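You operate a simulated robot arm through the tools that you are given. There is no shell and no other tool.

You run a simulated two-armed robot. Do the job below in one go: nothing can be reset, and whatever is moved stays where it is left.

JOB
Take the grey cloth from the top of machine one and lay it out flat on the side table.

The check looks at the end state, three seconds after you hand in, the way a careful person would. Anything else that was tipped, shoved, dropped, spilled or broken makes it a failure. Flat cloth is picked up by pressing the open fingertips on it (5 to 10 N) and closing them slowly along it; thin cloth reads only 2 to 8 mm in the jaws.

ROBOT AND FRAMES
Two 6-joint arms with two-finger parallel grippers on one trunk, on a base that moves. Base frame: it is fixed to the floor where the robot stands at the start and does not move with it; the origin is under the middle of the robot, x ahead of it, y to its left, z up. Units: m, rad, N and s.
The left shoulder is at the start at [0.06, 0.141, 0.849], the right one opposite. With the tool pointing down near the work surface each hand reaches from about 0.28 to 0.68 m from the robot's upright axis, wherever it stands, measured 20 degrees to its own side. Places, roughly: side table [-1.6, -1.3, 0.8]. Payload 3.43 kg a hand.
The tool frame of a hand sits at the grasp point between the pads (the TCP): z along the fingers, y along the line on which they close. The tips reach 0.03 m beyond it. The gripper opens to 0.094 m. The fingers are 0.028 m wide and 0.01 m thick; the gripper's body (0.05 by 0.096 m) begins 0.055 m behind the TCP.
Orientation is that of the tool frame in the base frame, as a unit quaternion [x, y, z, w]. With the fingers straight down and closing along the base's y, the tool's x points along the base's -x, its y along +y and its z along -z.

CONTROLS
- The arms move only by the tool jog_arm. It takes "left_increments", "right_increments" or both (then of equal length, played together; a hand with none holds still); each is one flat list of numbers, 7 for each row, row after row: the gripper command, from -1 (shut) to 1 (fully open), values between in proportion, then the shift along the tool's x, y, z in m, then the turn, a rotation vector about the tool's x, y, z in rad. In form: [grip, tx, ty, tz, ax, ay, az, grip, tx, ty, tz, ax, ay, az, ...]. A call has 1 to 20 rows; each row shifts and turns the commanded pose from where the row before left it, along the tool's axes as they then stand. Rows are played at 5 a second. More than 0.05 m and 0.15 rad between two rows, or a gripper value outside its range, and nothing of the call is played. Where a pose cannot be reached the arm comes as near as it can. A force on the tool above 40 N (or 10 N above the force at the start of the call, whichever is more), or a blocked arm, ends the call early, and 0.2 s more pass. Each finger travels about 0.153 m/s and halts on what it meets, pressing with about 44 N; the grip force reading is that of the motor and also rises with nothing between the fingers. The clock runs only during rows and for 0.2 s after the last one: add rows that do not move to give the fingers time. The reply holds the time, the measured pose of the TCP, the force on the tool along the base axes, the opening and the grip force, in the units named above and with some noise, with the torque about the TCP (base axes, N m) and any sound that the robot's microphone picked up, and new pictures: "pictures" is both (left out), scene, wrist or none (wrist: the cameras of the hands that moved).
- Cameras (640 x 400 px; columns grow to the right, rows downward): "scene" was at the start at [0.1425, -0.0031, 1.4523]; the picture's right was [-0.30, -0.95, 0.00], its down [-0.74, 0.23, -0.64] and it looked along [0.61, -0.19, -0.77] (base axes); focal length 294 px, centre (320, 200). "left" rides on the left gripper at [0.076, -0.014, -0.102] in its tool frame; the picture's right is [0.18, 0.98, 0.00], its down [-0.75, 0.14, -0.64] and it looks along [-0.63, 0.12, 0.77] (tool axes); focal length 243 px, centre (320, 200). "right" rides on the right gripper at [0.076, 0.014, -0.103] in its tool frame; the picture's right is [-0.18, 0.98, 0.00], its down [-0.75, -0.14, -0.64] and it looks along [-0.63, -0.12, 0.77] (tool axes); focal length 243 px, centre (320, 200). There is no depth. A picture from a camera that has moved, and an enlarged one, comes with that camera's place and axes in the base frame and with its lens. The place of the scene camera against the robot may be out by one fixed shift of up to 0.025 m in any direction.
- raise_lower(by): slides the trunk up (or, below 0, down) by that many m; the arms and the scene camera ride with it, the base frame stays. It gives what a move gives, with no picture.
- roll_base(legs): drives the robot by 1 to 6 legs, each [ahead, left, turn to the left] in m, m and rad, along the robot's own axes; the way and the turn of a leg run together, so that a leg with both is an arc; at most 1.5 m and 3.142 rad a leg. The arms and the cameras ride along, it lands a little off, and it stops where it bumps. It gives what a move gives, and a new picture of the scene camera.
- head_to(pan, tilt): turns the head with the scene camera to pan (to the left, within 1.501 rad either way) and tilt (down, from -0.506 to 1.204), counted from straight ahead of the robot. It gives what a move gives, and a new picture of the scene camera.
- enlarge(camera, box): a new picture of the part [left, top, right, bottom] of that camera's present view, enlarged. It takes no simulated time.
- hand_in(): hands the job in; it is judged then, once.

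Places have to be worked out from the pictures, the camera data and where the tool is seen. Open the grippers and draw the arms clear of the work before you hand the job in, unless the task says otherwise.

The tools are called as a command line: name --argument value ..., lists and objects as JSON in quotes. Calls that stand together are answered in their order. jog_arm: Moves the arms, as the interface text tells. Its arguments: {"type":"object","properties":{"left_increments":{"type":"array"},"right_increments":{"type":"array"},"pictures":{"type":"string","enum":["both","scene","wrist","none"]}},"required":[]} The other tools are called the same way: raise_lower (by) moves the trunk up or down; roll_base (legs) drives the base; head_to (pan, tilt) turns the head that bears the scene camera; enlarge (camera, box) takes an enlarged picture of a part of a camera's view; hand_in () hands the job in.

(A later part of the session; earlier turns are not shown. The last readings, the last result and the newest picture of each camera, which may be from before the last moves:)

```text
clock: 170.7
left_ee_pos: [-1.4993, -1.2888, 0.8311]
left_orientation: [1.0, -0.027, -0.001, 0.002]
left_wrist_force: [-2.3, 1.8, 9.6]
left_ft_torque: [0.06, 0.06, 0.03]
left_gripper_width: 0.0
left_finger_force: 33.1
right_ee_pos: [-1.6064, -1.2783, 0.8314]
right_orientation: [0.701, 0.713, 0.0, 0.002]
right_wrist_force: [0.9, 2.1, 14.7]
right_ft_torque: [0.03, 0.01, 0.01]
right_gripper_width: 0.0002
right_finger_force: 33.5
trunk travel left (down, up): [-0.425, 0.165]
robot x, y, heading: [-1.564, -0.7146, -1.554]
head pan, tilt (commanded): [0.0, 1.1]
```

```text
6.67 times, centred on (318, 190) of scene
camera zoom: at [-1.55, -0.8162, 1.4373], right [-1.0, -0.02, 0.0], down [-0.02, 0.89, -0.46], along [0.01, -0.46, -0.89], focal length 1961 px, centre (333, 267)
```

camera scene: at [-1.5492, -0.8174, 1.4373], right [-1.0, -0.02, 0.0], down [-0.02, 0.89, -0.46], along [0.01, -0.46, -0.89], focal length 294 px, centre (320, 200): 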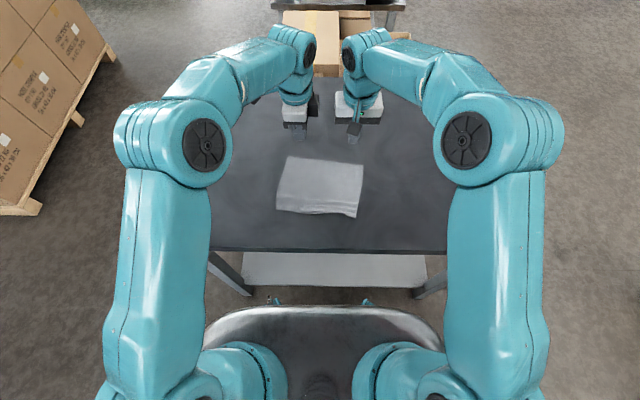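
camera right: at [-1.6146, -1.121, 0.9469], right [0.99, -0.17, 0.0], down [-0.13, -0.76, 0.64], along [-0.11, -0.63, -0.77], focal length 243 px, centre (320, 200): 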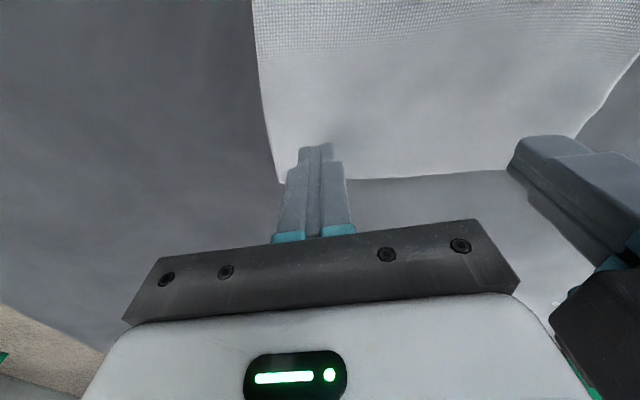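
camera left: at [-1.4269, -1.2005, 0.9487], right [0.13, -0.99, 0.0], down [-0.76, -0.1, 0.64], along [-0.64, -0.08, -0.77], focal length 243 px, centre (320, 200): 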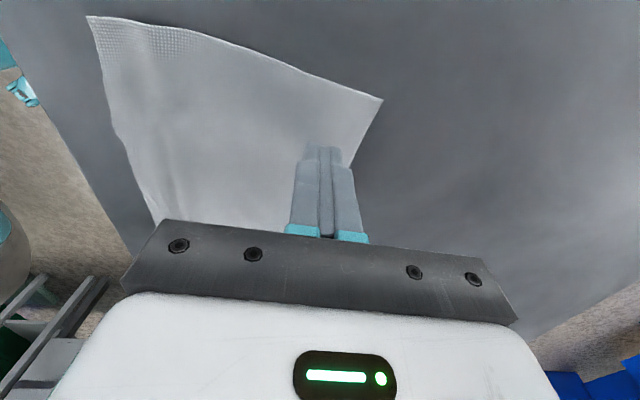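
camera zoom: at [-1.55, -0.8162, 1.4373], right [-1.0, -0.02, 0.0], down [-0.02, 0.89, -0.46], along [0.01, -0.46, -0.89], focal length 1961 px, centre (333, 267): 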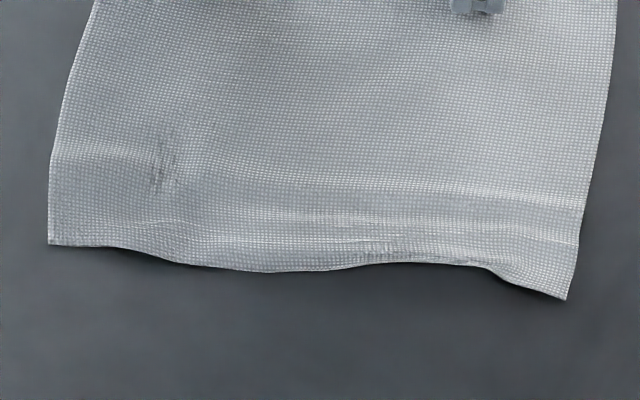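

The near edge is now almost straight. I lift both hands, send the left aside, and bring the right hand back with its camera to inspect the edge again.

jog_arm --left_increments '[-1, 0, 0, -0.004, 0, 0, 0, -1, 0, 0, -0.015, 0, 0, 0, -1, 0, 0, -0.025, 0, 0, 0, -1, 0, 0, -0.03, 0, 0, 0, -1, 0.02, -0.01, -0.02, 0, 0, 0, -1, 0.03, -0.015, 0, 0, 0, 0, -1, 0.03, -0.015, 0, 0, 0, 0, -1, 0.03, -0.015, 0, 0, 0, 0, -1, 0.03, -0.015, 0, 0, 0, 0, -1, 0, 0, 0, 0, 0, 0, -1, 0, 0, 0, 0, 0, 0, -1, 0, 0, 0, 0, 0, 0]' --right_increments '[-1, 0, 0, -0.004, 0, 0, 0, -1, 0, 0, -0.015, 0, 0, 0, -1, 0, 0, -0.025, 0, 0, 0, -1, 0, 0, -0.03, 0, 0, 0, 0, 0.02, 0.003, -0.03, 0, 0, 0, 1, 0.03, 0.005, -0.015, 0, 0, 0, 1, 0.035, 0.005, 0, 0, 0, 0, 1, 0.035, 0.005, 0, 0, 0, 0, 1, 0.035, 0.006, 0, 0, 0, 0, 1, 0.035, 0.006, 0, 0, 0, 0, 1, 0.023, 0.004, 0, 0, 0, 0, 1, 0, 0, 0, 0, 0, 0]' --pictures "both"

enlarge --camera "right" --box '[220, 110, 420, 235]'

enlarge --camera "scene" --box '[240, 120, 400, 220]'

```text
clock: 173.2
left_ee_pos: [-1.3562, -1.2277, 0.9246]
left_orientation: [1.0, -0.028, -0.001, 0.001]
left_wrist_force: [0.7, -0.5, 0.5]
left_ft_torque: [0.0, 0.0, 0.0]
left_gripper_width: 0.0
left_finger_force: 33.4
right_ee_pos: [-1.5764, -1.0671, 0.9499]
right_orientation: [0.702, 0.713, 0.002, 0.001]
right_wrist_force: [0.0, 0.2, -0.8]
right_ft_torque: [0.0, -0.02, -0.03]
right_gripper_width: 0.094
right_finger_force: 0.0
trunk travel left (down, up): [-0.425, 0.165]
robot x, y, heading: [-1.5645, -0.7159, -1.557]
head pan, tilt (commanded): [0.0, 1.1]
camera scene: at [-1.5507, -0.8198, 1.4369], right [-1.0, -0.02, 0.0], down [-0.01, 0.89, -0.45], along [0.01, -0.45, -0.89], focal length 294 px, centre (320, 200)
camera right: at [-1.563, -0.9921, 1.0522], right [0.99, -0.17, 0.01], down [-0.13, -0.76, 0.64], along [-0.1, -0.63, -0.77], focal length 243 px, centre (320, 200)
camera left: at [-1.2792, -1.2175, 1.0266], right [0.13, -0.99, 0.0], down [-0.76, -0.1, 0.64], along [-0.64, -0.08, -0.77], focal length 243 px, centre (320, 200)
```

scene: 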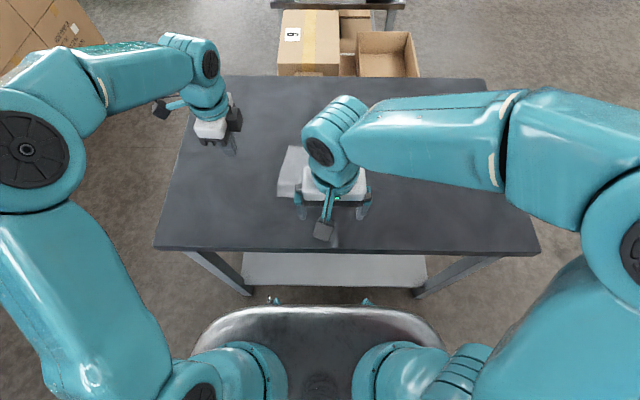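
right: 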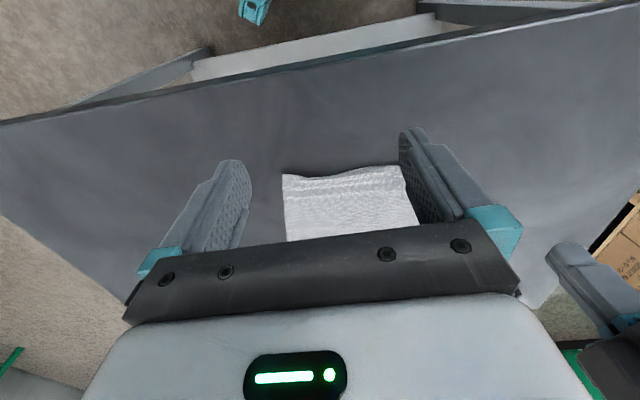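
left: 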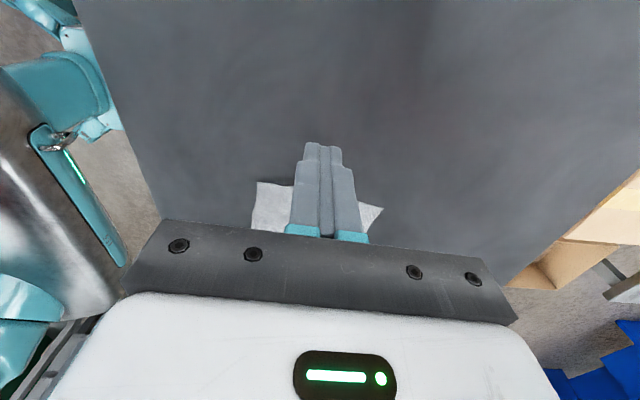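

```text
3.20 times, centred on (320, 172) of right
camera zoom: at [-1.563, -0.9921, 1.0522], right [0.99, -0.17, 0.01], down [-0.13, -0.76, 0.64], along [-0.1, -0.63, -0.77], focal length 776 px, centre (320, 288)
```

zoom: 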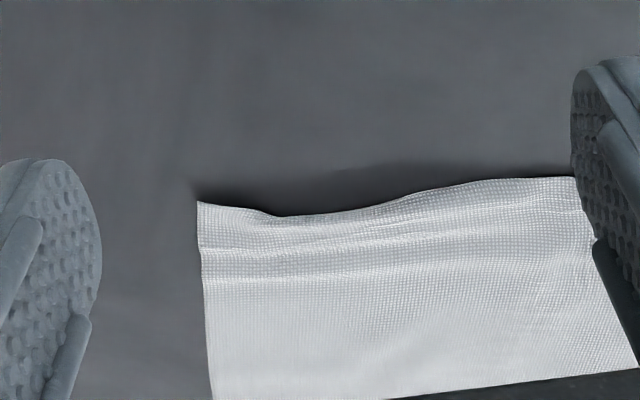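

```text
4.00 times, centred on (320, 170) of scene
camera zoom: at [-1.5507, -0.8198, 1.4369], right [-1.0, -0.02, 0.0], down [-0.01, 0.89, -0.45], along [0.01, -0.45, -0.89], focal length 1176 px, centre (320, 320)
```

zoom: 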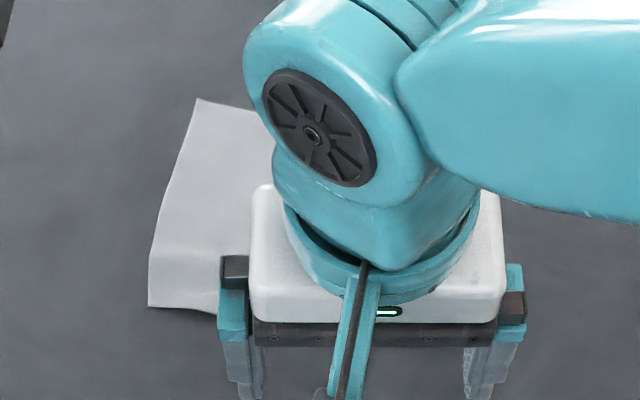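

enlarge --camera "right" --box '[276, 155, 372, 215]'

```text
6.67 times, centred on (324, 185) of right
camera zoom: at [-1.563, -0.9921, 1.0522], right [0.99, -0.17, 0.01], down [-0.13, -0.76, 0.64], along [-0.1, -0.63, -0.77], focal length 1618 px, centre (293, 300)
```

zoom: 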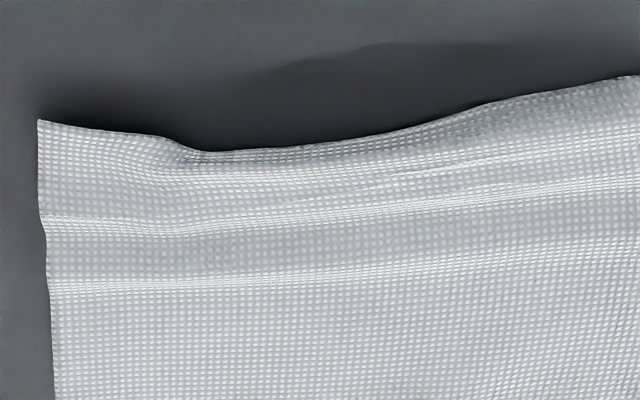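

About 8 mm is still tucked under between x -1.565 and -1.62, so I will lift that part instead: the left hand pinches the cloth about 4 cm ahead of the fold and raises it so that the flap can drop open. I first clear the right hand to the side and bring the left one over [-1.593, -1.207].

jog_arm --left_increments '[-0.36, -0.0297, -0.0009, 0, 0, 0, 0, -0.36, -0.0297, -0.0009, 0, 0, 0, 0, -0.36, -0.0297, -0.0009, 0, 0, 0, 0, -0.36, -0.0297, -0.0009, 0, 0, 0, 0, -0.36, -0.0297, -0.0009, 0, 0, 0, 0, -0.36, -0.0297, -0.0009, 0, 0, 0, 0, -0.36, -0.0297, -0.0009, 0, 0, 0, 0, -0.36, -0.0297, -0.0009, 0, 0, 0, 0, -0.36, 0, 0, 0.025, 0, 0, 0, -0.36, 0, 0, 0.025, 0, 0, 0, -0.36, 0, 0, 0.022, 0, 0, 0, -0.36, 0, 0, 0, 0, 0, 0]' --right_increments '[1, 0, -0.036, 0, 0, 0, 0, 1, 0, -0.036, 0, 0, 0, 0, 1, 0, -0.036, 0, 0, 0, 0, 1, 0, -0.036, 0, 0, 0, 0, 1, 0, -0.036, 0, 0, 0, 0, 1, 0, 0, 0, 0, 0, 0, 1, 0, 0, 0, 0, 0, 0, 1, 0, 0, 0, 0, 0, 0, 1, 0, 0, 0, 0, 0, 0, 1, 0, 0, 0, 0, 0, 0, 1, 0, 0, 0, 0, 0, 0, 1, 0, 0, 0, 0, 0, 0]' --pictures "none"

enlarge --camera "left" --box '[160, 30, 480, 230]'

enlarge --camera "scene" --box '[240, 120, 400, 220]'

```text
clock: 175.8
left_ee_pos: [-1.5948, -1.2079, 0.853]
left_orientation: [1.0, -0.028, 0.0, 0.001]
left_wrist_force: [0.1, 0.0, 0.3]
left_ft_torque: [-0.01, -0.03, 0.03]
left_gripper_width: 0.03
left_finger_force: 0.0
right_ee_pos: [-1.7557, -1.0685, 0.9501]
right_orientation: [0.701, 0.713, 0.001, 0.002]
right_wrist_force: [0.0, 0.4, 0.2]
right_ft_torque: [-0.02, -0.01, 0.0]
right_gripper_width: 0.0941
right_finger_force: 0.1
trunk travel left (down, up): [-0.425, 0.165]
robot x, y, heading: [-1.5615, -0.7136, -1.557]
head pan, tilt (commanded): [0.0, 1.1]
```

```text
2.00 times, centred on (320, 130) of left
camera zoom: at [-1.5179, -1.1979, 0.955], right [0.13, -0.99, 0.0], down [-0.76, -0.1, 0.64], along [-0.64, -0.08, -0.77], focal length 485 px, centre (320, 340)
```

zoom: 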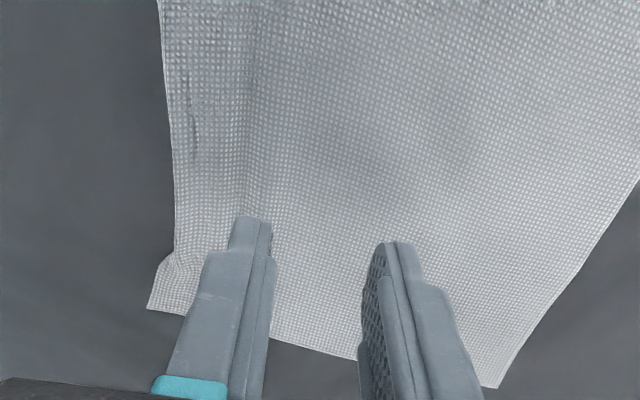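

```text
4.00 times, centred on (320, 170) of scene
camera zoom: at [-1.5505, -0.8183, 1.4371], right [-1.0, -0.02, 0.0], down [-0.01, 0.89, -0.45], along [0.01, -0.45, -0.89], focal length 1176 px, centre (320, 320)
```

zoom: 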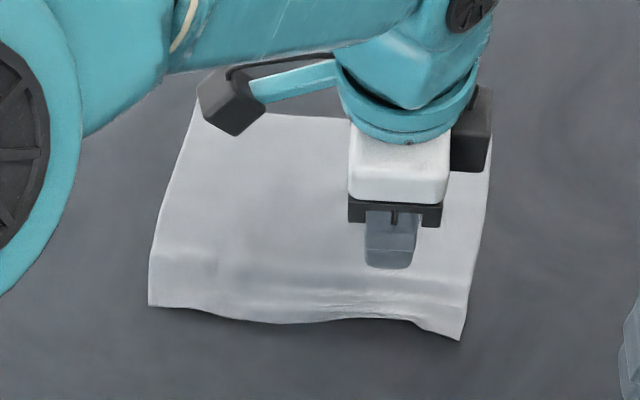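

The left fingers are over flat cloth about 3 cm ahead of the fold. I lower into contact, watching the force.

jog_arm --left_increments '[-0.36, 0, 0, 0.01, 0, 0, 0, -0.36, 0, 0, 0.008, 0, 0, 0, -0.36, 0, 0, 0.003, 0, 0, 0, -0.36, 0, 0, 0, 0, 0, 0]' --pictures "none"

jog_arm --left_increments '[-0.36, 0, 0, 0.0008, 0, 0, 0, -0.36, 0, 0, 0, 0, 0, 0]' --pictures "none"

```text
clock: 176.8
left_ee_pos: [-1.5934, -1.208, 0.8314]
left_orientation: [1.0, -0.027, -0.002, 0.0]
left_wrist_force: [-0.3, 0.9, 2.3]
left_ft_torque: [0.02, -0.05, 0.03]
left_gripper_width: 0.0304
left_finger_force: 0.8
right_ee_pos: [-1.7539, -1.0704, 0.9498]
right_orientation: [0.702, 0.713, 0.002, 0.002]
right_wrist_force: [-0.4, 0.7, 0.8]
right_ft_torque: [0.0, -0.01, -0.04]
right_gripper_width: 0.0941
right_finger_force: 0.1
trunk travel left (down, up): [-0.425, 0.165]
robot x, y, heading: [-1.5601, -0.716, -1.555]
head pan, tilt (commanded): [0.0, 1.1]
```

```text
clock: 177.4
left_ee_pos: [-1.5931, -1.2081, 0.8318]
left_orientation: [1.0, -0.027, 0.0, 0.002]
left_wrist_force: [1.6, -0.8, 7.9]
left_ft_torque: [0.11, -0.09, -0.01]
left_gripper_width: 0.0301
left_finger_force: 0.0
right_ee_pos: [-1.7546, -1.0701, 0.9502]
right_orientation: [0.701, 0.713, 0.002, 0.002]
right_wrist_force: [0.8, -0.2, 0.2]
right_ft_torque: [0.03, -0.02, 0.0]
right_gripper_width: 0.0941
right_finger_force: 0.0
trunk travel left (down, up): [-0.425, 0.165]
robot x, y, heading: [-1.5589, -0.715, -1.552]
head pan, tilt (commanded): [0.0, 1.1]
```

8 N on the left: right for pinching. I close slowly and then lift 6 cm straight up.

jog_arm --left_increments '[-0.42, 0, 0, 0, 0, 0, 0, -0.49, 0, 0, 0, 0, 0, 0, -0.56, 0, 0, 0, 0, 0, 0, -0.63, 0, 0, 0, 0, 0, 0, -0.7, 0, 0, 0, 0, 0, 0, -0.77, 0, 0, 0, 0, 0, 0, -0.84, 0, 0, 0, 0, 0, 0, -0.92, 0, 0, 0, 0, 0, 0, -1, 0, 0, 0, 0, 0, 0, -1, 0, 0, 0, 0, 0, 0, -1, 0, 0, -0.006, 0, 0, 0, -1, 0, 0, -0.01, 0, 0, 0, -1, 0, 0, -0.012, 0, 0, 0, -1, 0, 0, -0.012, 0, 0, 0, -1, 0, 0, -0.012, 0, 0, 0, -1, 0, 0, -0.008, 0, 0, 0, -1, 0, 0, 0, 0, 0, 0]' --pictures "none"

enlarge --camera "scene" --box '[240, 120, 400, 220]'

enlarge --camera "left" --box '[120, 0, 440, 200]'

enlarge --camera "right" --box '[400, 80, 640, 230]'

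```text
clock: 181.1
left_ee_pos: [-1.5929, -1.2074, 0.8895]
left_orientation: [1.0, -0.027, -0.001, 0.001]
left_wrist_force: [0.3, -0.1, 1.0]
left_ft_torque: [0.01, 0.02, -0.01]
left_gripper_width: 0.0022
left_finger_force: 36.4
right_ee_pos: [-1.7548, -1.0702, 0.95]
right_orientation: [0.702, 0.713, 0.003, 0.001]
right_wrist_force: [0.3, -0.7, -0.3]
right_ft_torque: [0.0, -0.03, 0.03]
right_gripper_width: 0.094
right_finger_force: 0.0
trunk travel left (down, up): [-0.425, 0.165]
robot x, y, heading: [-1.5654, -0.7175, -1.551]
head pan, tilt (commanded): [0.0, 1.1]
```

```text
4.00 times, centred on (320, 170) of scene
camera zoom: at [-1.55, -0.8194, 1.437], right [-1.0, -0.02, 0.0], down [-0.02, 0.89, -0.45], along [0.01, -0.45, -0.89], focal length 1176 px, centre (320, 320)
```

zoom: 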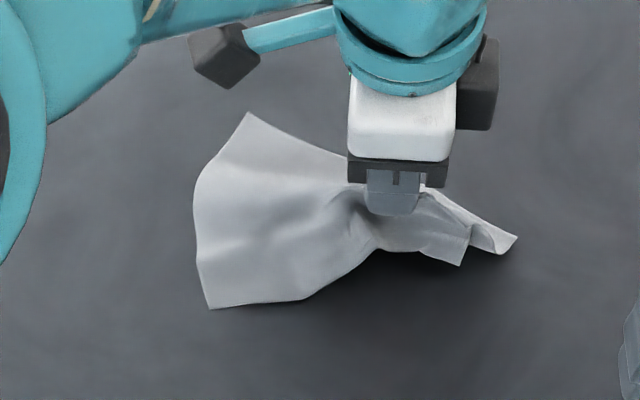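

```text
2.00 times, centred on (280, 100) of left
camera zoom: at [-1.5165, -1.1984, 0.9919], right [0.13, -0.99, 0.0], down [-0.76, -0.1, 0.64], along [-0.64, -0.08, -0.77], focal length 485 px, centre (400, 400)
```

zoom: 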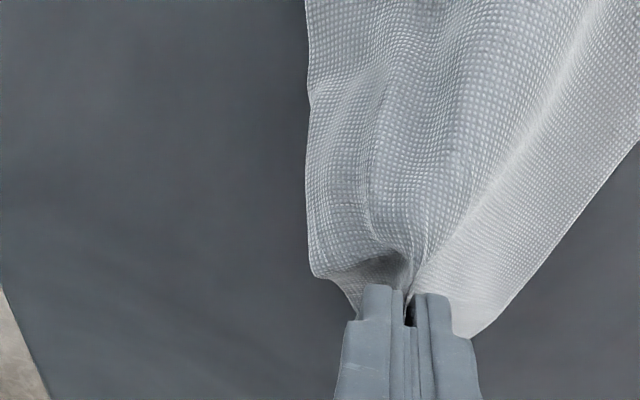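

```text
2.67 times, centred on (520, 155) of right
camera zoom: at [-1.7416, -0.9945, 1.0519], right [0.99, -0.17, 0.0], down [-0.13, -0.76, 0.64], along [-0.1, -0.63, -0.77], focal length 647 px, centre (-213, 320)
```

zoom: 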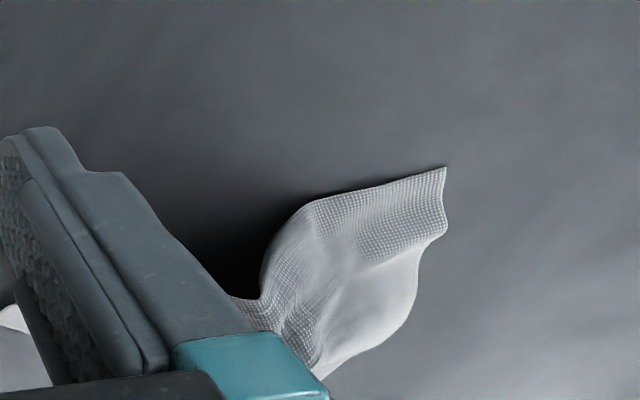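

Lifting at one point raised the whole right part, so the cloth needs laying again, but the tuck is open now. I draw the cloth toward me so its far part trails out flat and the near strip ends up over the table's front edge, where nothing can be tucked; I start with 8 cm while lowering.

jog_arm --left_increments '[-1, 0, -0.008, 0.004, 0, 0, 0, -1, 0, -0.008, 0.004, 0, 0, 0, -1, 0, -0.008, 0.004, 0, 0, 0, -1, 0, -0.008, 0.004, 0, 0, 0, -1, 0, -0.008, 0.004, 0, 0, 0, -1, 0, -0.008, 0.004, 0, 0, 0, -1, 0, -0.008, 0.004, 0, 0, 0, -1, 0, -0.008, 0.004, 0, 0, 0, -1, 0, -0.008, 0.004, 0, 0, 0, -1, 0, -0.008, 0.004, 0, 0, 0, -1, 0, 0, 0, 0, 0, 0]' --pictures "none"

enlarge --camera "scene" --box '[220, 120, 420, 245]'

enlarge --camera "left" --box '[160, 0, 480, 200]'

```text
clock: 183.4
left_ee_pos: [-1.5892, -1.1279, 0.8492]
left_orientation: [1.0, -0.027, -0.001, 0.001]
left_wrist_force: [0.3, 0.4, 0.1]
left_ft_torque: [0.01, 0.02, -0.05]
left_gripper_width: 0.0018
left_finger_force: 36.1
right_ee_pos: [-1.7549, -1.07, 0.9495]
right_orientation: [0.701, 0.713, 0.002, 0.001]
right_wrist_force: [-0.2, -0.2, -0.3]
right_ft_torque: [0.0, 0.0, -0.01]
right_gripper_width: 0.0941
right_finger_force: 0.0
trunk travel left (down, up): [-0.425, 0.165]
robot x, y, heading: [-1.5622, -0.7126, -1.556]
head pan, tilt (commanded): [0.0, 1.1]
```

```text
3.20 times, centred on (320, 182) of scene
camera zoom: at [-1.55, -0.8191, 1.437], right [-1.0, -0.02, 0.0], down [-0.02, 0.89, -0.45], along [0.01, -0.45, -0.89], focal length 941 px, centre (320, 256)
```

zoom: 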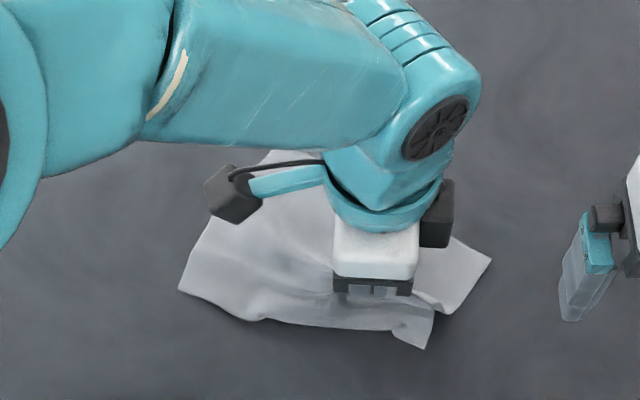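

```text
2.00 times, centred on (320, 100) of left
camera zoom: at [-1.5124, -1.1181, 0.9516], right [0.13, -0.99, 0.0], down [-0.76, -0.1, 0.64], along [-0.64, -0.08, -0.77], focal length 485 px, centre (320, 400)
```

zoom: 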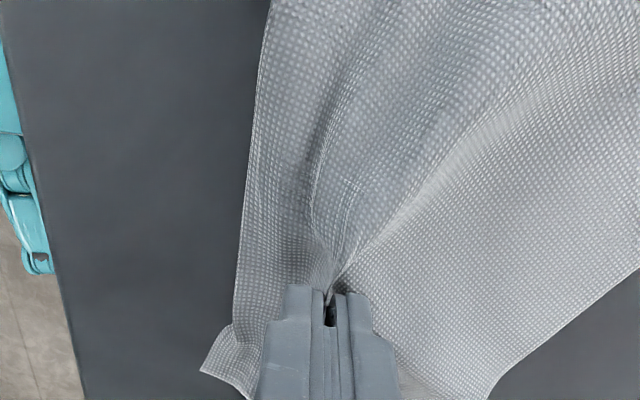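

The right corners are trailing out properly now. I go on toward me by another 7 cm, almost down on the table, until the near strip passes the front edge.

jog_arm --left_increments '[-1, 0, -0.008, 0.002, 0, 0, 0, -1, 0, -0.008, 0.002, 0, 0, 0, -1, 0, -0.008, 0.002, 0, 0, 0, -1, 0, -0.008, 0.002, 0, 0, 0, -1, 0, -0.008, 0.001, 0, 0, 0, -1, 0, -0.008, 0.001, 0, 0, 0, -1, 0, -0.008, 0.001, 0, 0, 0, -1, 0, -0.008, 0, 0, 0, 0, -1, 0, -0.007, 0, 0, 0, 0, -1, 0, 0, 0, 0, 0, 0]' --pictures "none"

enlarge --camera "scene" --box '[220, 135, 420, 260]'

enlarge --camera "left" --box '[160, 0, 480, 200]'

enlarge --camera "right" --box '[400, 60, 640, 210]'

```text
clock: 185.7
left_ee_pos: [-1.5848, -1.0558, 0.8376]
left_orientation: [1.0, -0.026, -0.001, 0.001]
left_wrist_force: [0.6, -1.0, -0.5]
left_ft_torque: [0.0, 0.01, -0.01]
left_gripper_width: 0.0018
left_finger_force: 36.9
right_ee_pos: [-1.7546, -1.069, 0.95]
right_orientation: [0.702, 0.712, 0.002, 0.001]
right_wrist_force: [0.7, 0.3, 0.7]
right_ft_torque: [0.02, -0.03, -0.03]
right_gripper_width: 0.094
right_finger_force: 0.0
trunk travel left (down, up): [-0.425, 0.165]
robot x, y, heading: [-1.5628, -0.7151, -1.554]
head pan, tilt (commanded): [0.0, 1.1]
```

```text
3.20 times, centred on (320, 198) of scene
camera zoom: at [-1.5499, -0.819, 1.437], right [-1.0, -0.02, 0.0], down [-0.02, 0.89, -0.45], along [0.01, -0.45, -0.89], focal length 941 px, centre (320, 208)
```

zoom: 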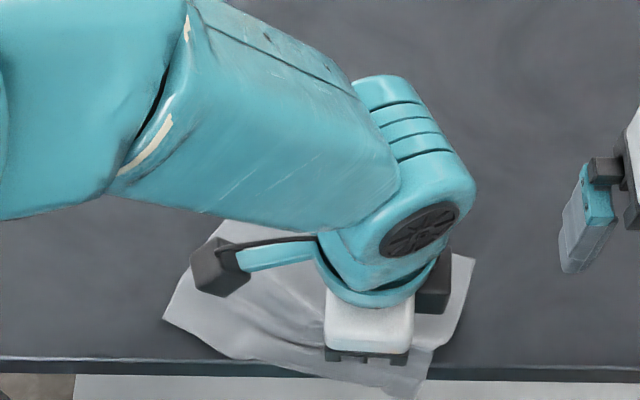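

```text
2.00 times, centred on (320, 100) of left
camera zoom: at [-1.5084, -1.0468, 0.9404], right [0.13, -0.99, 0.0], down [-0.76, -0.1, 0.64], along [-0.64, -0.08, -0.77], focal length 485 px, centre (320, 400)
```

zoom: 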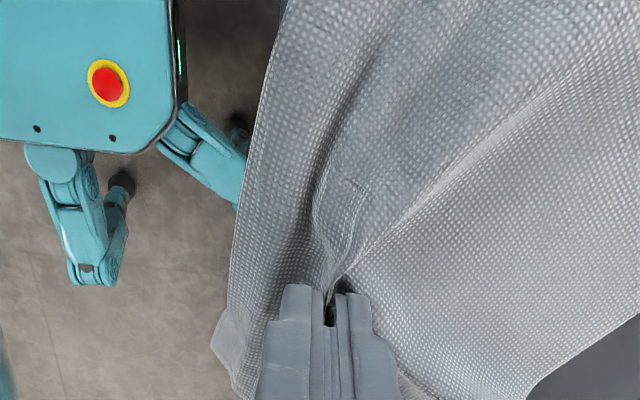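

```text
2.67 times, centred on (520, 135) of right
camera zoom: at [-1.7416, -0.9942, 1.052], right [0.99, -0.17, 0.0], down [-0.13, -0.76, 0.64], along [-0.1, -0.63, -0.77], focal length 647 px, centre (-213, 373)
```

zoom: 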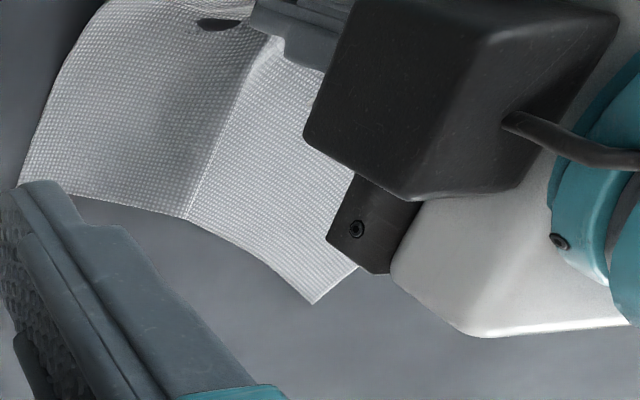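

The near strip now hangs over the front edge as a free edge, with the rest trailing flat behind it. I open slowly, keeping the far finger still, and lift the left hand off.

jog_arm --left_increments '[-0.93, 0, -0.0015, 0, 0, 0, 0, -0.83, 0, -0.002, 0, 0, 0, 0, -0.73, 0, -0.002, 0, 0, 0, 0, -0.63, 0, -0.002, 0, 0, 0, 0, -0.53, 0, -0.002, 0, 0, 0, 0, -0.43, 0, -0.002, 0, 0, 0, 0, -0.33, 0, -0.002, 0, 0, 0, 0, -0.33, 0, 0, 0, 0, 0, 0, -0.33, 0, 0, -0.006, 0, 0, 0, -0.33, 0, 0, -0.012, 0, 0, 0, -0.33, 0, 0, -0.02, 0, 0, 0, -0.33, 0, 0, -0.025, 0, 0, 0, -0.33, 0, 0, -0.025, 0, 0, 0, -0.33, 0.02, 0.01, -0.01, 0, 0, 0, -0.33, 0.03, 0.02, 0, 0, 0, 0, -0.33, 0.03, 0.02, 0, 0, 0, 0, -0.33, 0.03, 0.02, 0, 0, 0, 0, -0.33, 0.03, 0.02, 0, 0, 0, 0, -0.33, 0.03, 0.01, 0, 0, 0, 0, -0.33, 0, 0, 0, 0, 0, 0]' --pictures "none"

enlarge --camera "scene" --box '[220, 145, 420, 270]'

enlarge --camera "right" --box '[360, 60, 640, 235]'

```text
clock: 189.8
left_ee_pos: [-1.4224, -1.1522, 0.939]
left_orientation: [1.0, -0.028, 0.0, 0.001]
left_wrist_force: [-0.1, -0.5, -0.2]
left_ft_torque: [-0.02, 0.01, 0.0]
left_gripper_width: 0.0317
left_finger_force: 0.0
right_ee_pos: [-1.7559, -1.0694, 0.9495]
right_orientation: [0.701, 0.713, 0.003, 0.001]
right_wrist_force: [-0.7, 0.1, 0.5]
right_ft_torque: [-0.05, -0.02, 0.0]
right_gripper_width: 0.0941
right_finger_force: 0.0
trunk travel left (down, up): [-0.425, 0.165]
robot x, y, heading: [-1.5588, -0.7169, -1.555]
head pan, tilt (commanded): [0.0, 1.1]
```

```text
3.20 times, centred on (320, 208) of scene
camera zoom: at [-1.551, -0.8189, 1.437], right [-1.0, -0.02, 0.0], down [-0.01, 0.89, -0.45], along [0.01, -0.45, -0.89], focal length 941 px, centre (320, 176)
```

zoom: 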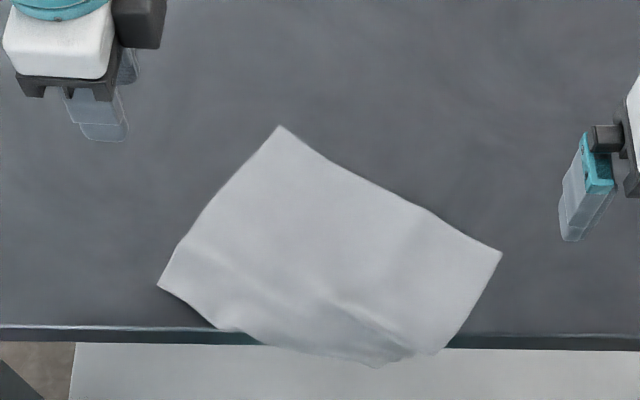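

```text
2.29 times, centred on (500, 148) of right
camera zoom: at [-1.7424, -0.9942, 1.0518], right [0.99, -0.17, 0.01], down [-0.13, -0.76, 0.64], along [-0.1, -0.63, -0.77], focal length 555 px, centre (-91, 320)
```

zoom: 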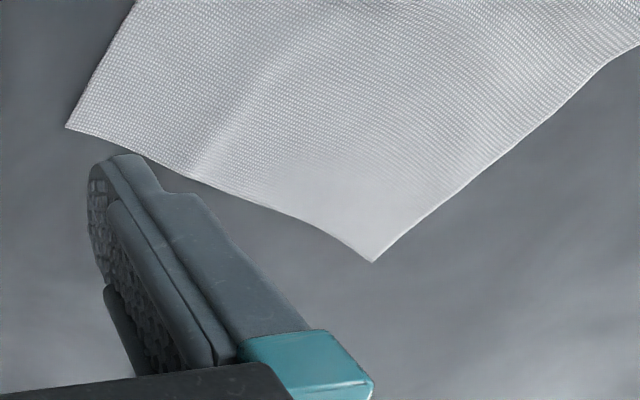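

The cloth now lies smooth, turned by about 30 degrees, with its near strip hanging over the front edge and no tuck left. Next I place both closed grippers just inside the far edge, left at [-1.543, -1.163] and right at [-1.647, -1.096], to pull it onto the table and straighten it.

jog_arm --left_increments '[-1, -0.024, 0.0034, 0, 0, 0, 0, -1, -0.024, 0.0034, 0, 0, 0, 0, -1, -0.024, 0.0034, 0, 0, 0, 0, -1, -0.024, 0.0034, 0, 0, 0, 0, -1, -0.024, 0.0034, 0, 0, 0, 0, -1, 0, 0, 0.025, 0, 0, 0, -1, 0, 0, 0.025, 0, 0, 0, -1, 0, 0, 0.025, 0, 0, 0, -1, 0, 0, 0.02, 0, 0, 0, -1, 0, 0, 0, 0, 0, 0]' --right_increments '[-1, -0.0056, 0.0217, 0, 0, 0, 0, -1, -0.0056, 0.0217, 0, 0, 0, 0, -1, -0.0056, 0.0217, 0, 0, 0, 0, -1, -0.0056, 0.0217, 0, 0, 0, 0, -1, -0.0056, 0.0217, 0, 0, 0, 0, -1, 0, 0, 0.03, 0, 0, 0, -1, 0, 0, 0.03, 0, 0, 0, -1, 0, 0, 0.025, 0, 0, 0, -1, 0, 0, 0.02, 0, 0, 0, -1, 0, 0, 0, 0, 0, 0]' --pictures "both"

```text
clock: 192.1
left_ee_pos: [-1.5403, -1.1636, 0.8412]
left_orientation: [1.0, -0.027, -0.001, 0.001]
left_wrist_force: [-0.4, 0.2, 0.2]
left_ft_torque: [0.0, -0.01, -0.04]
left_gripper_width: 0.0
left_finger_force: 33.7
right_ee_pos: [-1.6455, -1.0959, 0.8433]
right_orientation: [0.701, 0.713, 0.002, 0.002]
right_wrist_force: [0.5, 0.5, -0.5]
right_ft_torque: [0.04, -0.01, -0.01]
right_gripper_width: 0.0
right_finger_force: 33.3
trunk travel left (down, up): [-0.425, 0.165]
robot x, y, heading: [-1.5603, -0.7171, -1.552]
head pan, tilt (commanded): [0.0, 1.1]
camera scene: at [-1.5499, -0.8183, 1.4371], right [-1.0, -0.02, 0.0], down [-0.02, 0.89, -0.45], along [0.01, -0.45, -0.89], focal length 294 px, centre (320, 200)
camera right: at [-1.6333, -1.0205, 0.9465], right [0.99, -0.17, 0.0], down [-0.13, -0.76, 0.64], along [-0.1, -0.63, -0.77], focal length 243 px, centre (320, 200)
camera left: at [-1.4639, -1.1538, 0.9429], right [0.13, -0.99, 0.0], down [-0.76, -0.1, 0.64], along [-0.64, -0.09, -0.77], focal length 243 px, centre (320, 200)
```

scene: 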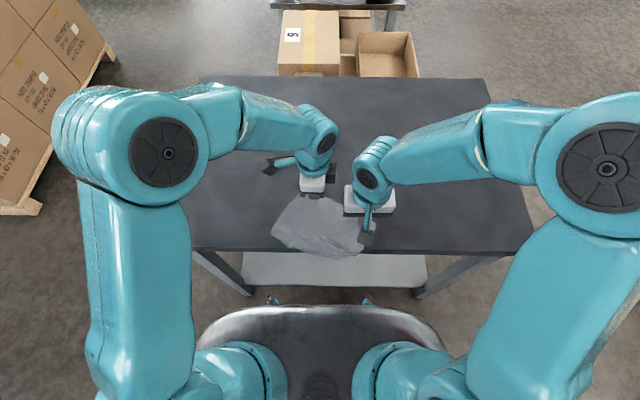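
right: 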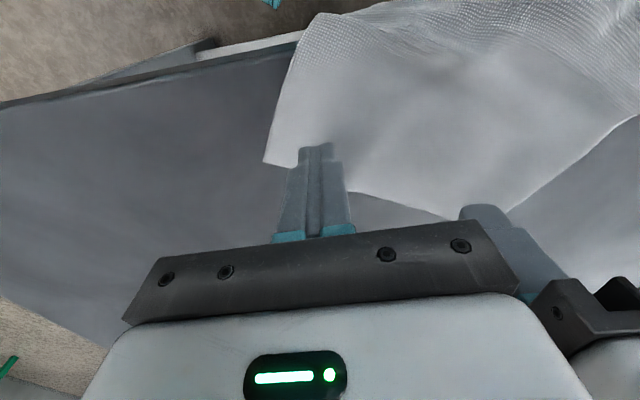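
left: 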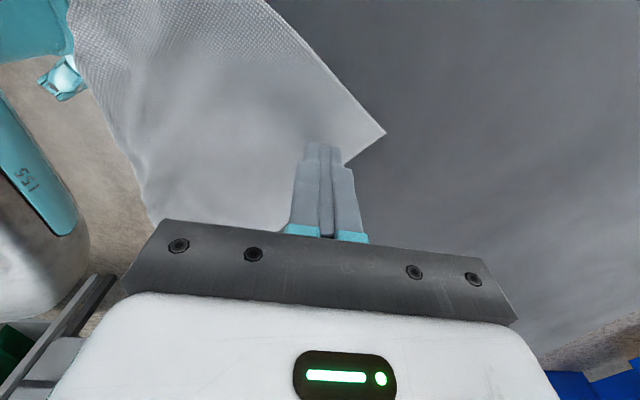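

Both contact spots are about 2.4 cm inside the far edge. I lower into contact in steps.

jog_arm --left_increments '[-1, 0, 0, 0.005, 0, 0, 0, -1, 0, 0, 0.004, 0, 0, 0, -1, 0, 0, 0.001, 0, 0, 0, -1, 0, 0, 0, 0, 0, 0]' --right_increments '[-1, 0, 0, 0.006, 0, 0, 0, -1, 0, 0, 0.005, 0, 0, 0, -1, 0, 0, 0.001, 0, 0, 0, -1, 0, 0, 0, 0, 0, 0]' --pictures "none"

jog_arm --left_increments '[-1, 0, 0, 0.0007, 0, 0, 0, -1, 0, 0, 0, 0, 0, 0]' --right_increments '[-1, 0, 0, 0.0007, 0, 0, 0, -1, 0, 0, 0, 0, 0, 0]' --pictures "none"

```text
clock: 193.1
left_ee_pos: [-1.5407, -1.1629, 0.8308]
left_orientation: [1.0, -0.026, 0.0, 0.001]
left_wrist_force: [-0.4, 0.3, 3.0]
left_ft_torque: [-0.01, 0.01, -0.01]
left_gripper_width: 0.0002
left_finger_force: 32.8
right_ee_pos: [-1.6474, -1.0963, 0.8323]
right_orientation: [0.702, 0.712, 0.003, 0.001]
right_wrist_force: [1.3, 0.2, -0.2]
right_ft_torque: [-0.01, -0.03, 0.0]
right_gripper_width: 0.0001
right_finger_force: 33.0
trunk travel left (down, up): [-0.425, 0.165]
robot x, y, heading: [-1.5601, -0.7151, -1.553]
head pan, tilt (commanded): [0.0, 1.1]
```

```text
clock: 193.7
left_ee_pos: [-1.5408, -1.1633, 0.8312]
left_orientation: [1.0, -0.027, -0.001, 0.0]
left_wrist_force: [0.1, -1.1, 4.6]
left_ft_torque: [-0.04, 0.02, -0.01]
left_gripper_width: 0.0
left_finger_force: 33.2
right_ee_pos: [-1.646, -1.0954, 0.8315]
right_orientation: [0.702, 0.713, 0.002, 0.002]
right_wrist_force: [-0.5, 0.6, -0.1]
right_ft_torque: [0.01, 0.0, -0.02]
right_gripper_width: 0.0
right_finger_force: 33.3
trunk travel left (down, up): [-0.425, 0.165]
robot x, y, heading: [-1.5623, -0.7151, -1.554]
head pan, tilt (commanded): [0.0, 1.1]
```

Left in contact at 5 N; the right needs about a millimetre more.

jog_arm --left_increments '[-1, 0, 0, 0.0003, 0, 0, 0, -1, 0, 0, 0, 0, 0, 0]' --right_increments '[-1, 0, 0, 0.0008, 0, 0, 0, -1, 0, 0, 0, 0, 0, 0]' --pictures "none"

jog_arm --right_increments '[-1, 0, 0, 0.0006, 0, 0, 0, -1, 0, 0, 0, 0, 0, 0]' --pictures "none"

```text
clock: 194.2
left_ee_pos: [-1.5406, -1.1627, 0.8305]
left_orientation: [1.0, -0.027, -0.001, 0.0]
left_wrist_force: [0.6, -0.9, 3.4]
left_ft_torque: [-0.05, 0.02, -0.02]
left_gripper_width: 0.0
left_finger_force: 33.0
right_ee_pos: [-1.6461, -1.095, 0.8313]
right_orientation: [0.701, 0.713, 0.001, 0.001]
right_wrist_force: [0.6, -0.3, 6.6]
right_ft_torque: [-0.1, -0.01, 0.01]
right_gripper_width: 0.0
right_finger_force: 32.8
trunk travel left (down, up): [-0.425, 0.165]
robot x, y, heading: [-1.5641, -0.7186, -1.554]
head pan, tilt (commanded): [0.0, 1.1]
```

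```text
clock: 194.8
left_ee_pos: [-1.5407, -1.1613, 0.8307]
left_orientation: [1.0, -0.027, 0.0, 0.001]
left_wrist_force: [0.8, -1.1, 0.4]
left_ft_torque: [-0.05, 0.03, 0.0]
left_gripper_width: 0.0
left_finger_force: 33.0
right_ee_pos: [-1.648, -1.0955, 0.8311]
right_orientation: [0.701, 0.713, 0.001, 0.003]
right_wrist_force: [-1.4, 0.8, 19.8]
right_ft_torque: [-0.1, 0.12, 0.0]
right_gripper_width: 0.0001
right_finger_force: 32.9
trunk travel left (down, up): [-0.425, 0.165]
robot x, y, heading: [-1.5624, -0.7144, -1.548]
head pan, tilt (commanded): [0.0, 1.1]
```

The two presses influence each other: right 20 N, left almost none. I even them out.

jog_arm --left_increments '[-1, 0, 0, 0.0008, 0, 0, 0, -1, 0, 0, 0, 0, 0, 0]' --right_increments '[-1, 0, 0, -0.0006, 0, 0, 0, -1, 0, 0, 0, 0, 0, 0]' --pictures "none"

```text
clock: 195.4
left_ee_pos: [-1.5405, -1.1626, 0.8305]
left_orientation: [1.0, -0.027, -0.001, 0.002]
left_wrist_force: [1.4, 1.6, 12.9]
left_ft_torque: [0.04, -0.02, 0.02]
left_gripper_width: 0.0003
left_finger_force: 33.0
right_ee_pos: [-1.646, -1.0944, 0.8308]
right_orientation: [0.702, 0.712, 0.001, 0.002]
right_wrist_force: [-0.1, -2.3, 10.2]
right_ft_torque: [-0.13, 0.06, 0.03]
right_gripper_width: 0.0
right_finger_force: 33.4
trunk travel left (down, up): [-0.425, 0.165]
robot x, y, heading: [-1.5596, -0.7154, -1.553]
head pan, tilt (commanded): [0.0, 1.1]
```

Left 13 N and right 10 N, both good. I drag the first half of the way, the right hand moving further so the cloth also turns straight.

jog_arm --left_increments '[-1, 0.0027, 0.0053, 0, 0, 0, 0, -1, 0.0027, 0.0053, 0, 0, 0, 0, -1, 0.0027, 0.0053, 0, 0, 0, 0, -1, 0.0027, 0.0053, 0, 0, 0, 0, -1, 0.0027, 0.0053, 0, 0, 0, 0, -1, 0.0027, 0.0053, 0, 0, 0, 0, -1, 0.0027, 0.0053, 0, 0, 0, 0, -1, 0.0027, 0.0053, 0, 0, 0, 0, -1, 0.0027, 0.0053, 0, 0, 0, 0, -1, 0, 0, 0, 0, 0, 0]' --right_increments '[-1, -0.0086, 0.0012, 0, 0, 0, 0, -1, -0.0086, 0.0012, 0, 0, 0, 0, -1, -0.0086, 0.0012, 0, 0, 0, 0, -1, -0.0086, 0.0012, 0, 0, 0, 0, -1, -0.0086, 0.0012, 0, 0, 0, 0, -1, -0.0086, 0.0012, 0, 0, 0, 0, -1, -0.0086, 0.0012, 0, 0, 0, 0, -1, -0.0086, 0.0012, 0, 0, 0, 0, -1, -0.0086, 0.0012, 0, 0, 0, 0, -1, 0, 0, 0, 0, 0, 0]' --pictures "none"

enlarge --camera "scene" --box '[220, 140, 420, 265]'

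```text
clock: 197.7
left_ee_pos: [-1.519, -1.2112, 0.8309]
left_orientation: [1.0, -0.027, -0.001, 0.002]
left_wrist_force: [-1.2, 1.9, 18.2]
left_ft_torque: [0.01, 0.1, 0.0]
left_gripper_width: 0.0
left_finger_force: 33.1
right_ee_pos: [-1.634, -1.1726, 0.8319]
right_orientation: [0.701, 0.713, 0.001, 0.003]
right_wrist_force: [-0.4, 1.8, 12.1]
right_ft_torque: [-0.05, 0.06, 0.01]
right_gripper_width: 0.0001
right_finger_force: 33.3
trunk travel left (down, up): [-0.425, 0.165]
robot x, y, heading: [-1.5591, -0.7185, -1.556]
head pan, tilt (commanded): [0.0, 1.1]
```

```text
3.20 times, centred on (320, 202) of scene
camera zoom: at [-1.5501, -0.8162, 1.4373], right [-1.0, -0.02, 0.0], down [-0.02, 0.89, -0.46], along [0.01, -0.46, -0.89], focal length 941 px, centre (320, 192)
```

zoom: 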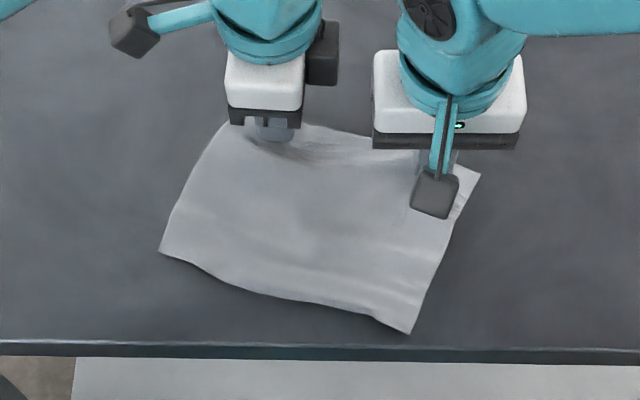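

The whole cloth is back on the table with its near edge straight and free of the notch. I continue the second half of the drag.

jog_arm --left_increments '[-1, 0.0029, 0.0052, 0, 0, 0, 0, -1, 0.0029, 0.0052, 0, 0, 0, 0, -1, 0.0029, 0.0052, 0, 0, 0, 0, -1, 0.0029, 0.0052, 0, 0, 0, 0, -1, 0.0029, 0.0052, 0, 0, 0, 0, -1, 0.0029, 0.0052, 0, 0, 0, 0, -1, 0.0029, 0.0052, 0, 0, 0, 0, -1, 0.0029, 0.0052, 0, 0, 0, 0, -1, 0.0029, 0.0052, 0, 0, 0, 0, -1, 0, 0, 0, 0, 0, 0]' --right_increments '[-1, -0.0084, 0.001, 0, 0, 0, 0, -1, -0.0084, 0.001, 0, 0, 0, 0, -1, -0.0084, 0.001, 0, 0, 0, 0, -1, -0.0084, 0.001, 0, 0, 0, 0, -1, -0.0084, 0.001, 0, 0, 0, 0, -1, -0.0084, 0.001, 0, 0, 0, 0, -1, -0.0084, 0.001, 0, 0, 0, 0, -1, -0.0084, 0.001, 0, 0, 0, 0, -1, -0.0084, 0.001, 0, 0, 0, 0, -1, 0, 0, 0, 0, 0, 0]' --pictures "none"

enlarge --camera "scene" --box '[220, 120, 420, 245]'

```text
clock: 199.8
left_ee_pos: [-1.4964, -1.2592, 0.8324]
left_orientation: [1.0, -0.027, 0.0, 0.002]
left_wrist_force: [-4.5, 1.4, 11.6]
left_ft_torque: [0.03, 0.21, 0.03]
left_gripper_width: 0.0003
left_finger_force: 33.0
right_ee_pos: [-1.6247, -1.2487, 0.8315]
right_orientation: [0.702, 0.712, 0.002, 0.002]
right_wrist_force: [3.8, 0.0, 4.2]
right_ft_torque: [-0.05, -0.09, -0.01]
right_gripper_width: 0.0
right_finger_force: 32.8
trunk travel left (down, up): [-0.425, 0.165]
robot x, y, heading: [-1.562, -0.7175, -1.551]
head pan, tilt (commanded): [0.0, 1.1]
```

```text
3.20 times, centred on (320, 182) of scene
camera zoom: at [-1.5503, -0.8173, 1.4372], right [-1.0, -0.02, 0.0], down [-0.02, 0.89, -0.46], along [0.01, -0.46, -0.89], focal length 941 px, centre (320, 256)
```

zoom: 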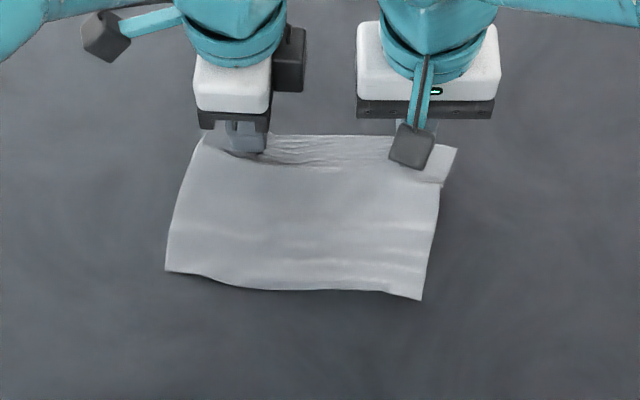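

The cloth is straight now, but the hands stretch the far edge about 5 mm too wide. I let them come together by that much and then lift both off to look.

jog_arm --left_increments '[-1, -0.0012, 0, 0, 0, 0, 0, -1, -0.0012, 0, 0, 0, 0, 0, -1, 0, 0, 0, 0, 0, 0, -1, 0, 0, -0.004, 0, 0, 0, -1, 0, 0, -0.012, 0, 0, 0, -1, 0, 0, -0.025, 0, 0, 0, -1, 0, 0, -0.03, 0, 0, 0, -1, 0.03, 0, -0.02, 0, 0, 0, -1, 0.03, -0.01, 0, 0, 0, 0, -1, 0.03, -0.01, 0, 0, 0, 0, -1, 0.03, -0.01, 0, 0, 0, 0, -1, 0, 0, 0, 0, 0, 0]' --right_increments '[-1, 0, 0.0012, 0, 0, 0, 0, -1, 0, 0.0012, 0, 0, 0, 0, -1, 0, 0, 0, 0, 0, 0, -1, 0, 0, -0.004, 0, 0, 0, -1, 0, 0, -0.012, 0, 0, 0, -1, 0, 0, -0.025, 0, 0, 0, -1, 0, 0, -0.03, 0, 0, 0, -1, 0, -0.03, -0.02, 0, 0, 0, -1, 0.01, -0.03, 0, 0, 0, 0, -1, 0.01, -0.03, 0, 0, 0, 0, -1, 0.01, -0.03, 0, 0, 0, 0, -1, 0, 0, 0, 0, 0, 0]' --pictures "none"

enlarge --camera "scene" --box '[240, 130, 400, 230]'

enlarge --camera "right" --box '[360, 0, 640, 175]'

```text
clock: 202.4
left_ee_pos: [-1.3753, -1.2364, 0.9212]
left_orientation: [1.0, -0.027, -0.001, 0.001]
left_wrist_force: [0.1, 0.8, 0.1]
left_ft_torque: [0.02, -0.03, 0.01]
left_gripper_width: 0.0
left_finger_force: 32.9
right_ee_pos: [-1.7433, -1.2241, 0.9215]
right_orientation: [0.701, 0.713, 0.003, 0.001]
right_wrist_force: [0.2, -0.4, -0.3]
right_ft_torque: [0.04, -0.02, 0.0]
right_gripper_width: 0.0002
right_finger_force: 33.6
trunk travel left (down, up): [-0.425, 0.165]
robot x, y, heading: [-1.5604, -0.7144, -1.552]
head pan, tilt (commanded): [0.0, 1.1]
```

```text
4.00 times, centred on (320, 180) of scene
camera zoom: at [-1.5499, -0.8198, 1.4369], right [-1.0, -0.02, 0.0], down [-0.02, 0.89, -0.45], along [0.01, -0.45, -0.89], focal length 1176 px, centre (320, 280)
```

zoom: 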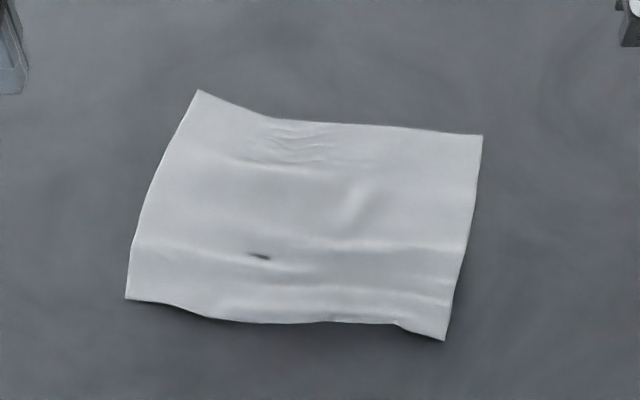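

```text
2.29 times, centred on (500, 88) of right
camera zoom: at [-1.7305, -1.1475, 1.0231], right [0.99, -0.17, 0.0], down [-0.13, -0.76, 0.64], along [-0.1, -0.63, -0.77], focal length 555 px, centre (-91, 457)
```

zoom: 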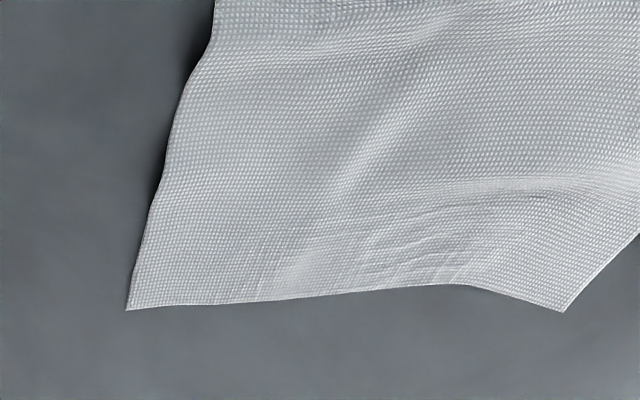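

The cloth is flat on the table again with a few gentle waves across it. I bring the right hand's camera round once more to check the near edge for any tuck.

jog_arm --right_increments '[1, 0.031, 0.0285, -0.004, 0, 0, 0, 1, 0.031, 0.0285, -0.004, 0, 0, 0, 1, 0.031, 0.0285, -0.004, 0, 0, 0, 1, 0.031, 0.0285, -0.004, 0, 0, 0, 1, 0.031, 0.0285, -0.004, 0, 0, 0, 1, 0.031, 0.0285, -0.004, 0, 0, 0, 1, 0, 0, 0, 0, 0, 0]' --pictures "none"

enlarge --camera "right" --box '[230, 110, 430, 235]'

enlarge --camera "right" --box '[276, 155, 372, 215]'

```text
clock: 204.1
left_ee_pos: [-1.3764, -1.2369, 0.9216]
left_orientation: [1.0, -0.027, -0.001, 0.001]
left_wrist_force: [-0.3, -0.1, -0.2]
left_ft_torque: [0.01, 0.0, -0.02]
left_gripper_width: 0.0
left_finger_force: 33.1
right_ee_pos: [-1.5768, -1.0331, 0.946]
right_orientation: [0.702, 0.712, 0.002, 0.001]
right_wrist_force: [0.1, -0.3, -0.3]
right_ft_torque: [-0.01, -0.02, 0.0]
right_gripper_width: 0.094
right_finger_force: 0.2
trunk travel left (down, up): [-0.425, 0.165]
robot x, y, heading: [-1.5628, -0.7173, -1.549]
head pan, tilt (commanded): [0.0, 1.1]
```

```text
3.20 times, centred on (330, 172) of right
camera zoom: at [-1.5623, -0.957, 1.0485], right [0.99, -0.17, 0.01], down [-0.13, -0.76, 0.64], along [-0.1, -0.63, -0.77], focal length 776 px, centre (288, 288)
```

zoom: 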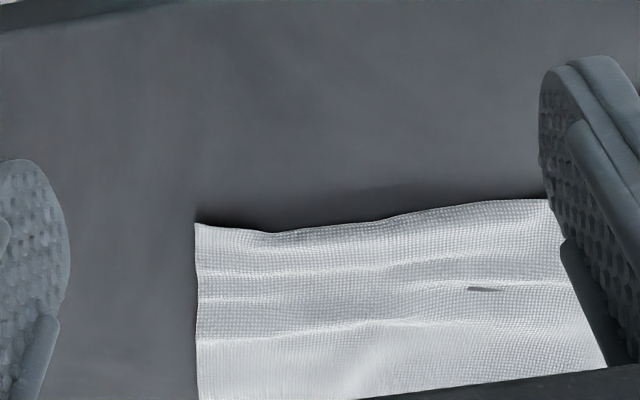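

```text
6.67 times, centred on (324, 185) of right
camera zoom: at [-1.5623, -0.957, 1.0485], right [0.99, -0.17, 0.01], down [-0.13, -0.76, 0.64], along [-0.1, -0.63, -0.77], focal length 1618 px, centre (293, 300)
```

zoom: 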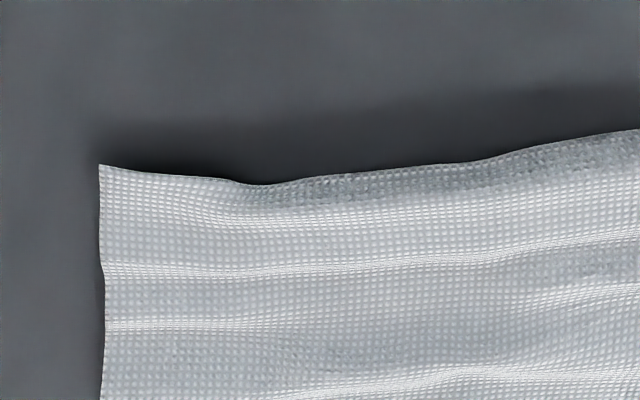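

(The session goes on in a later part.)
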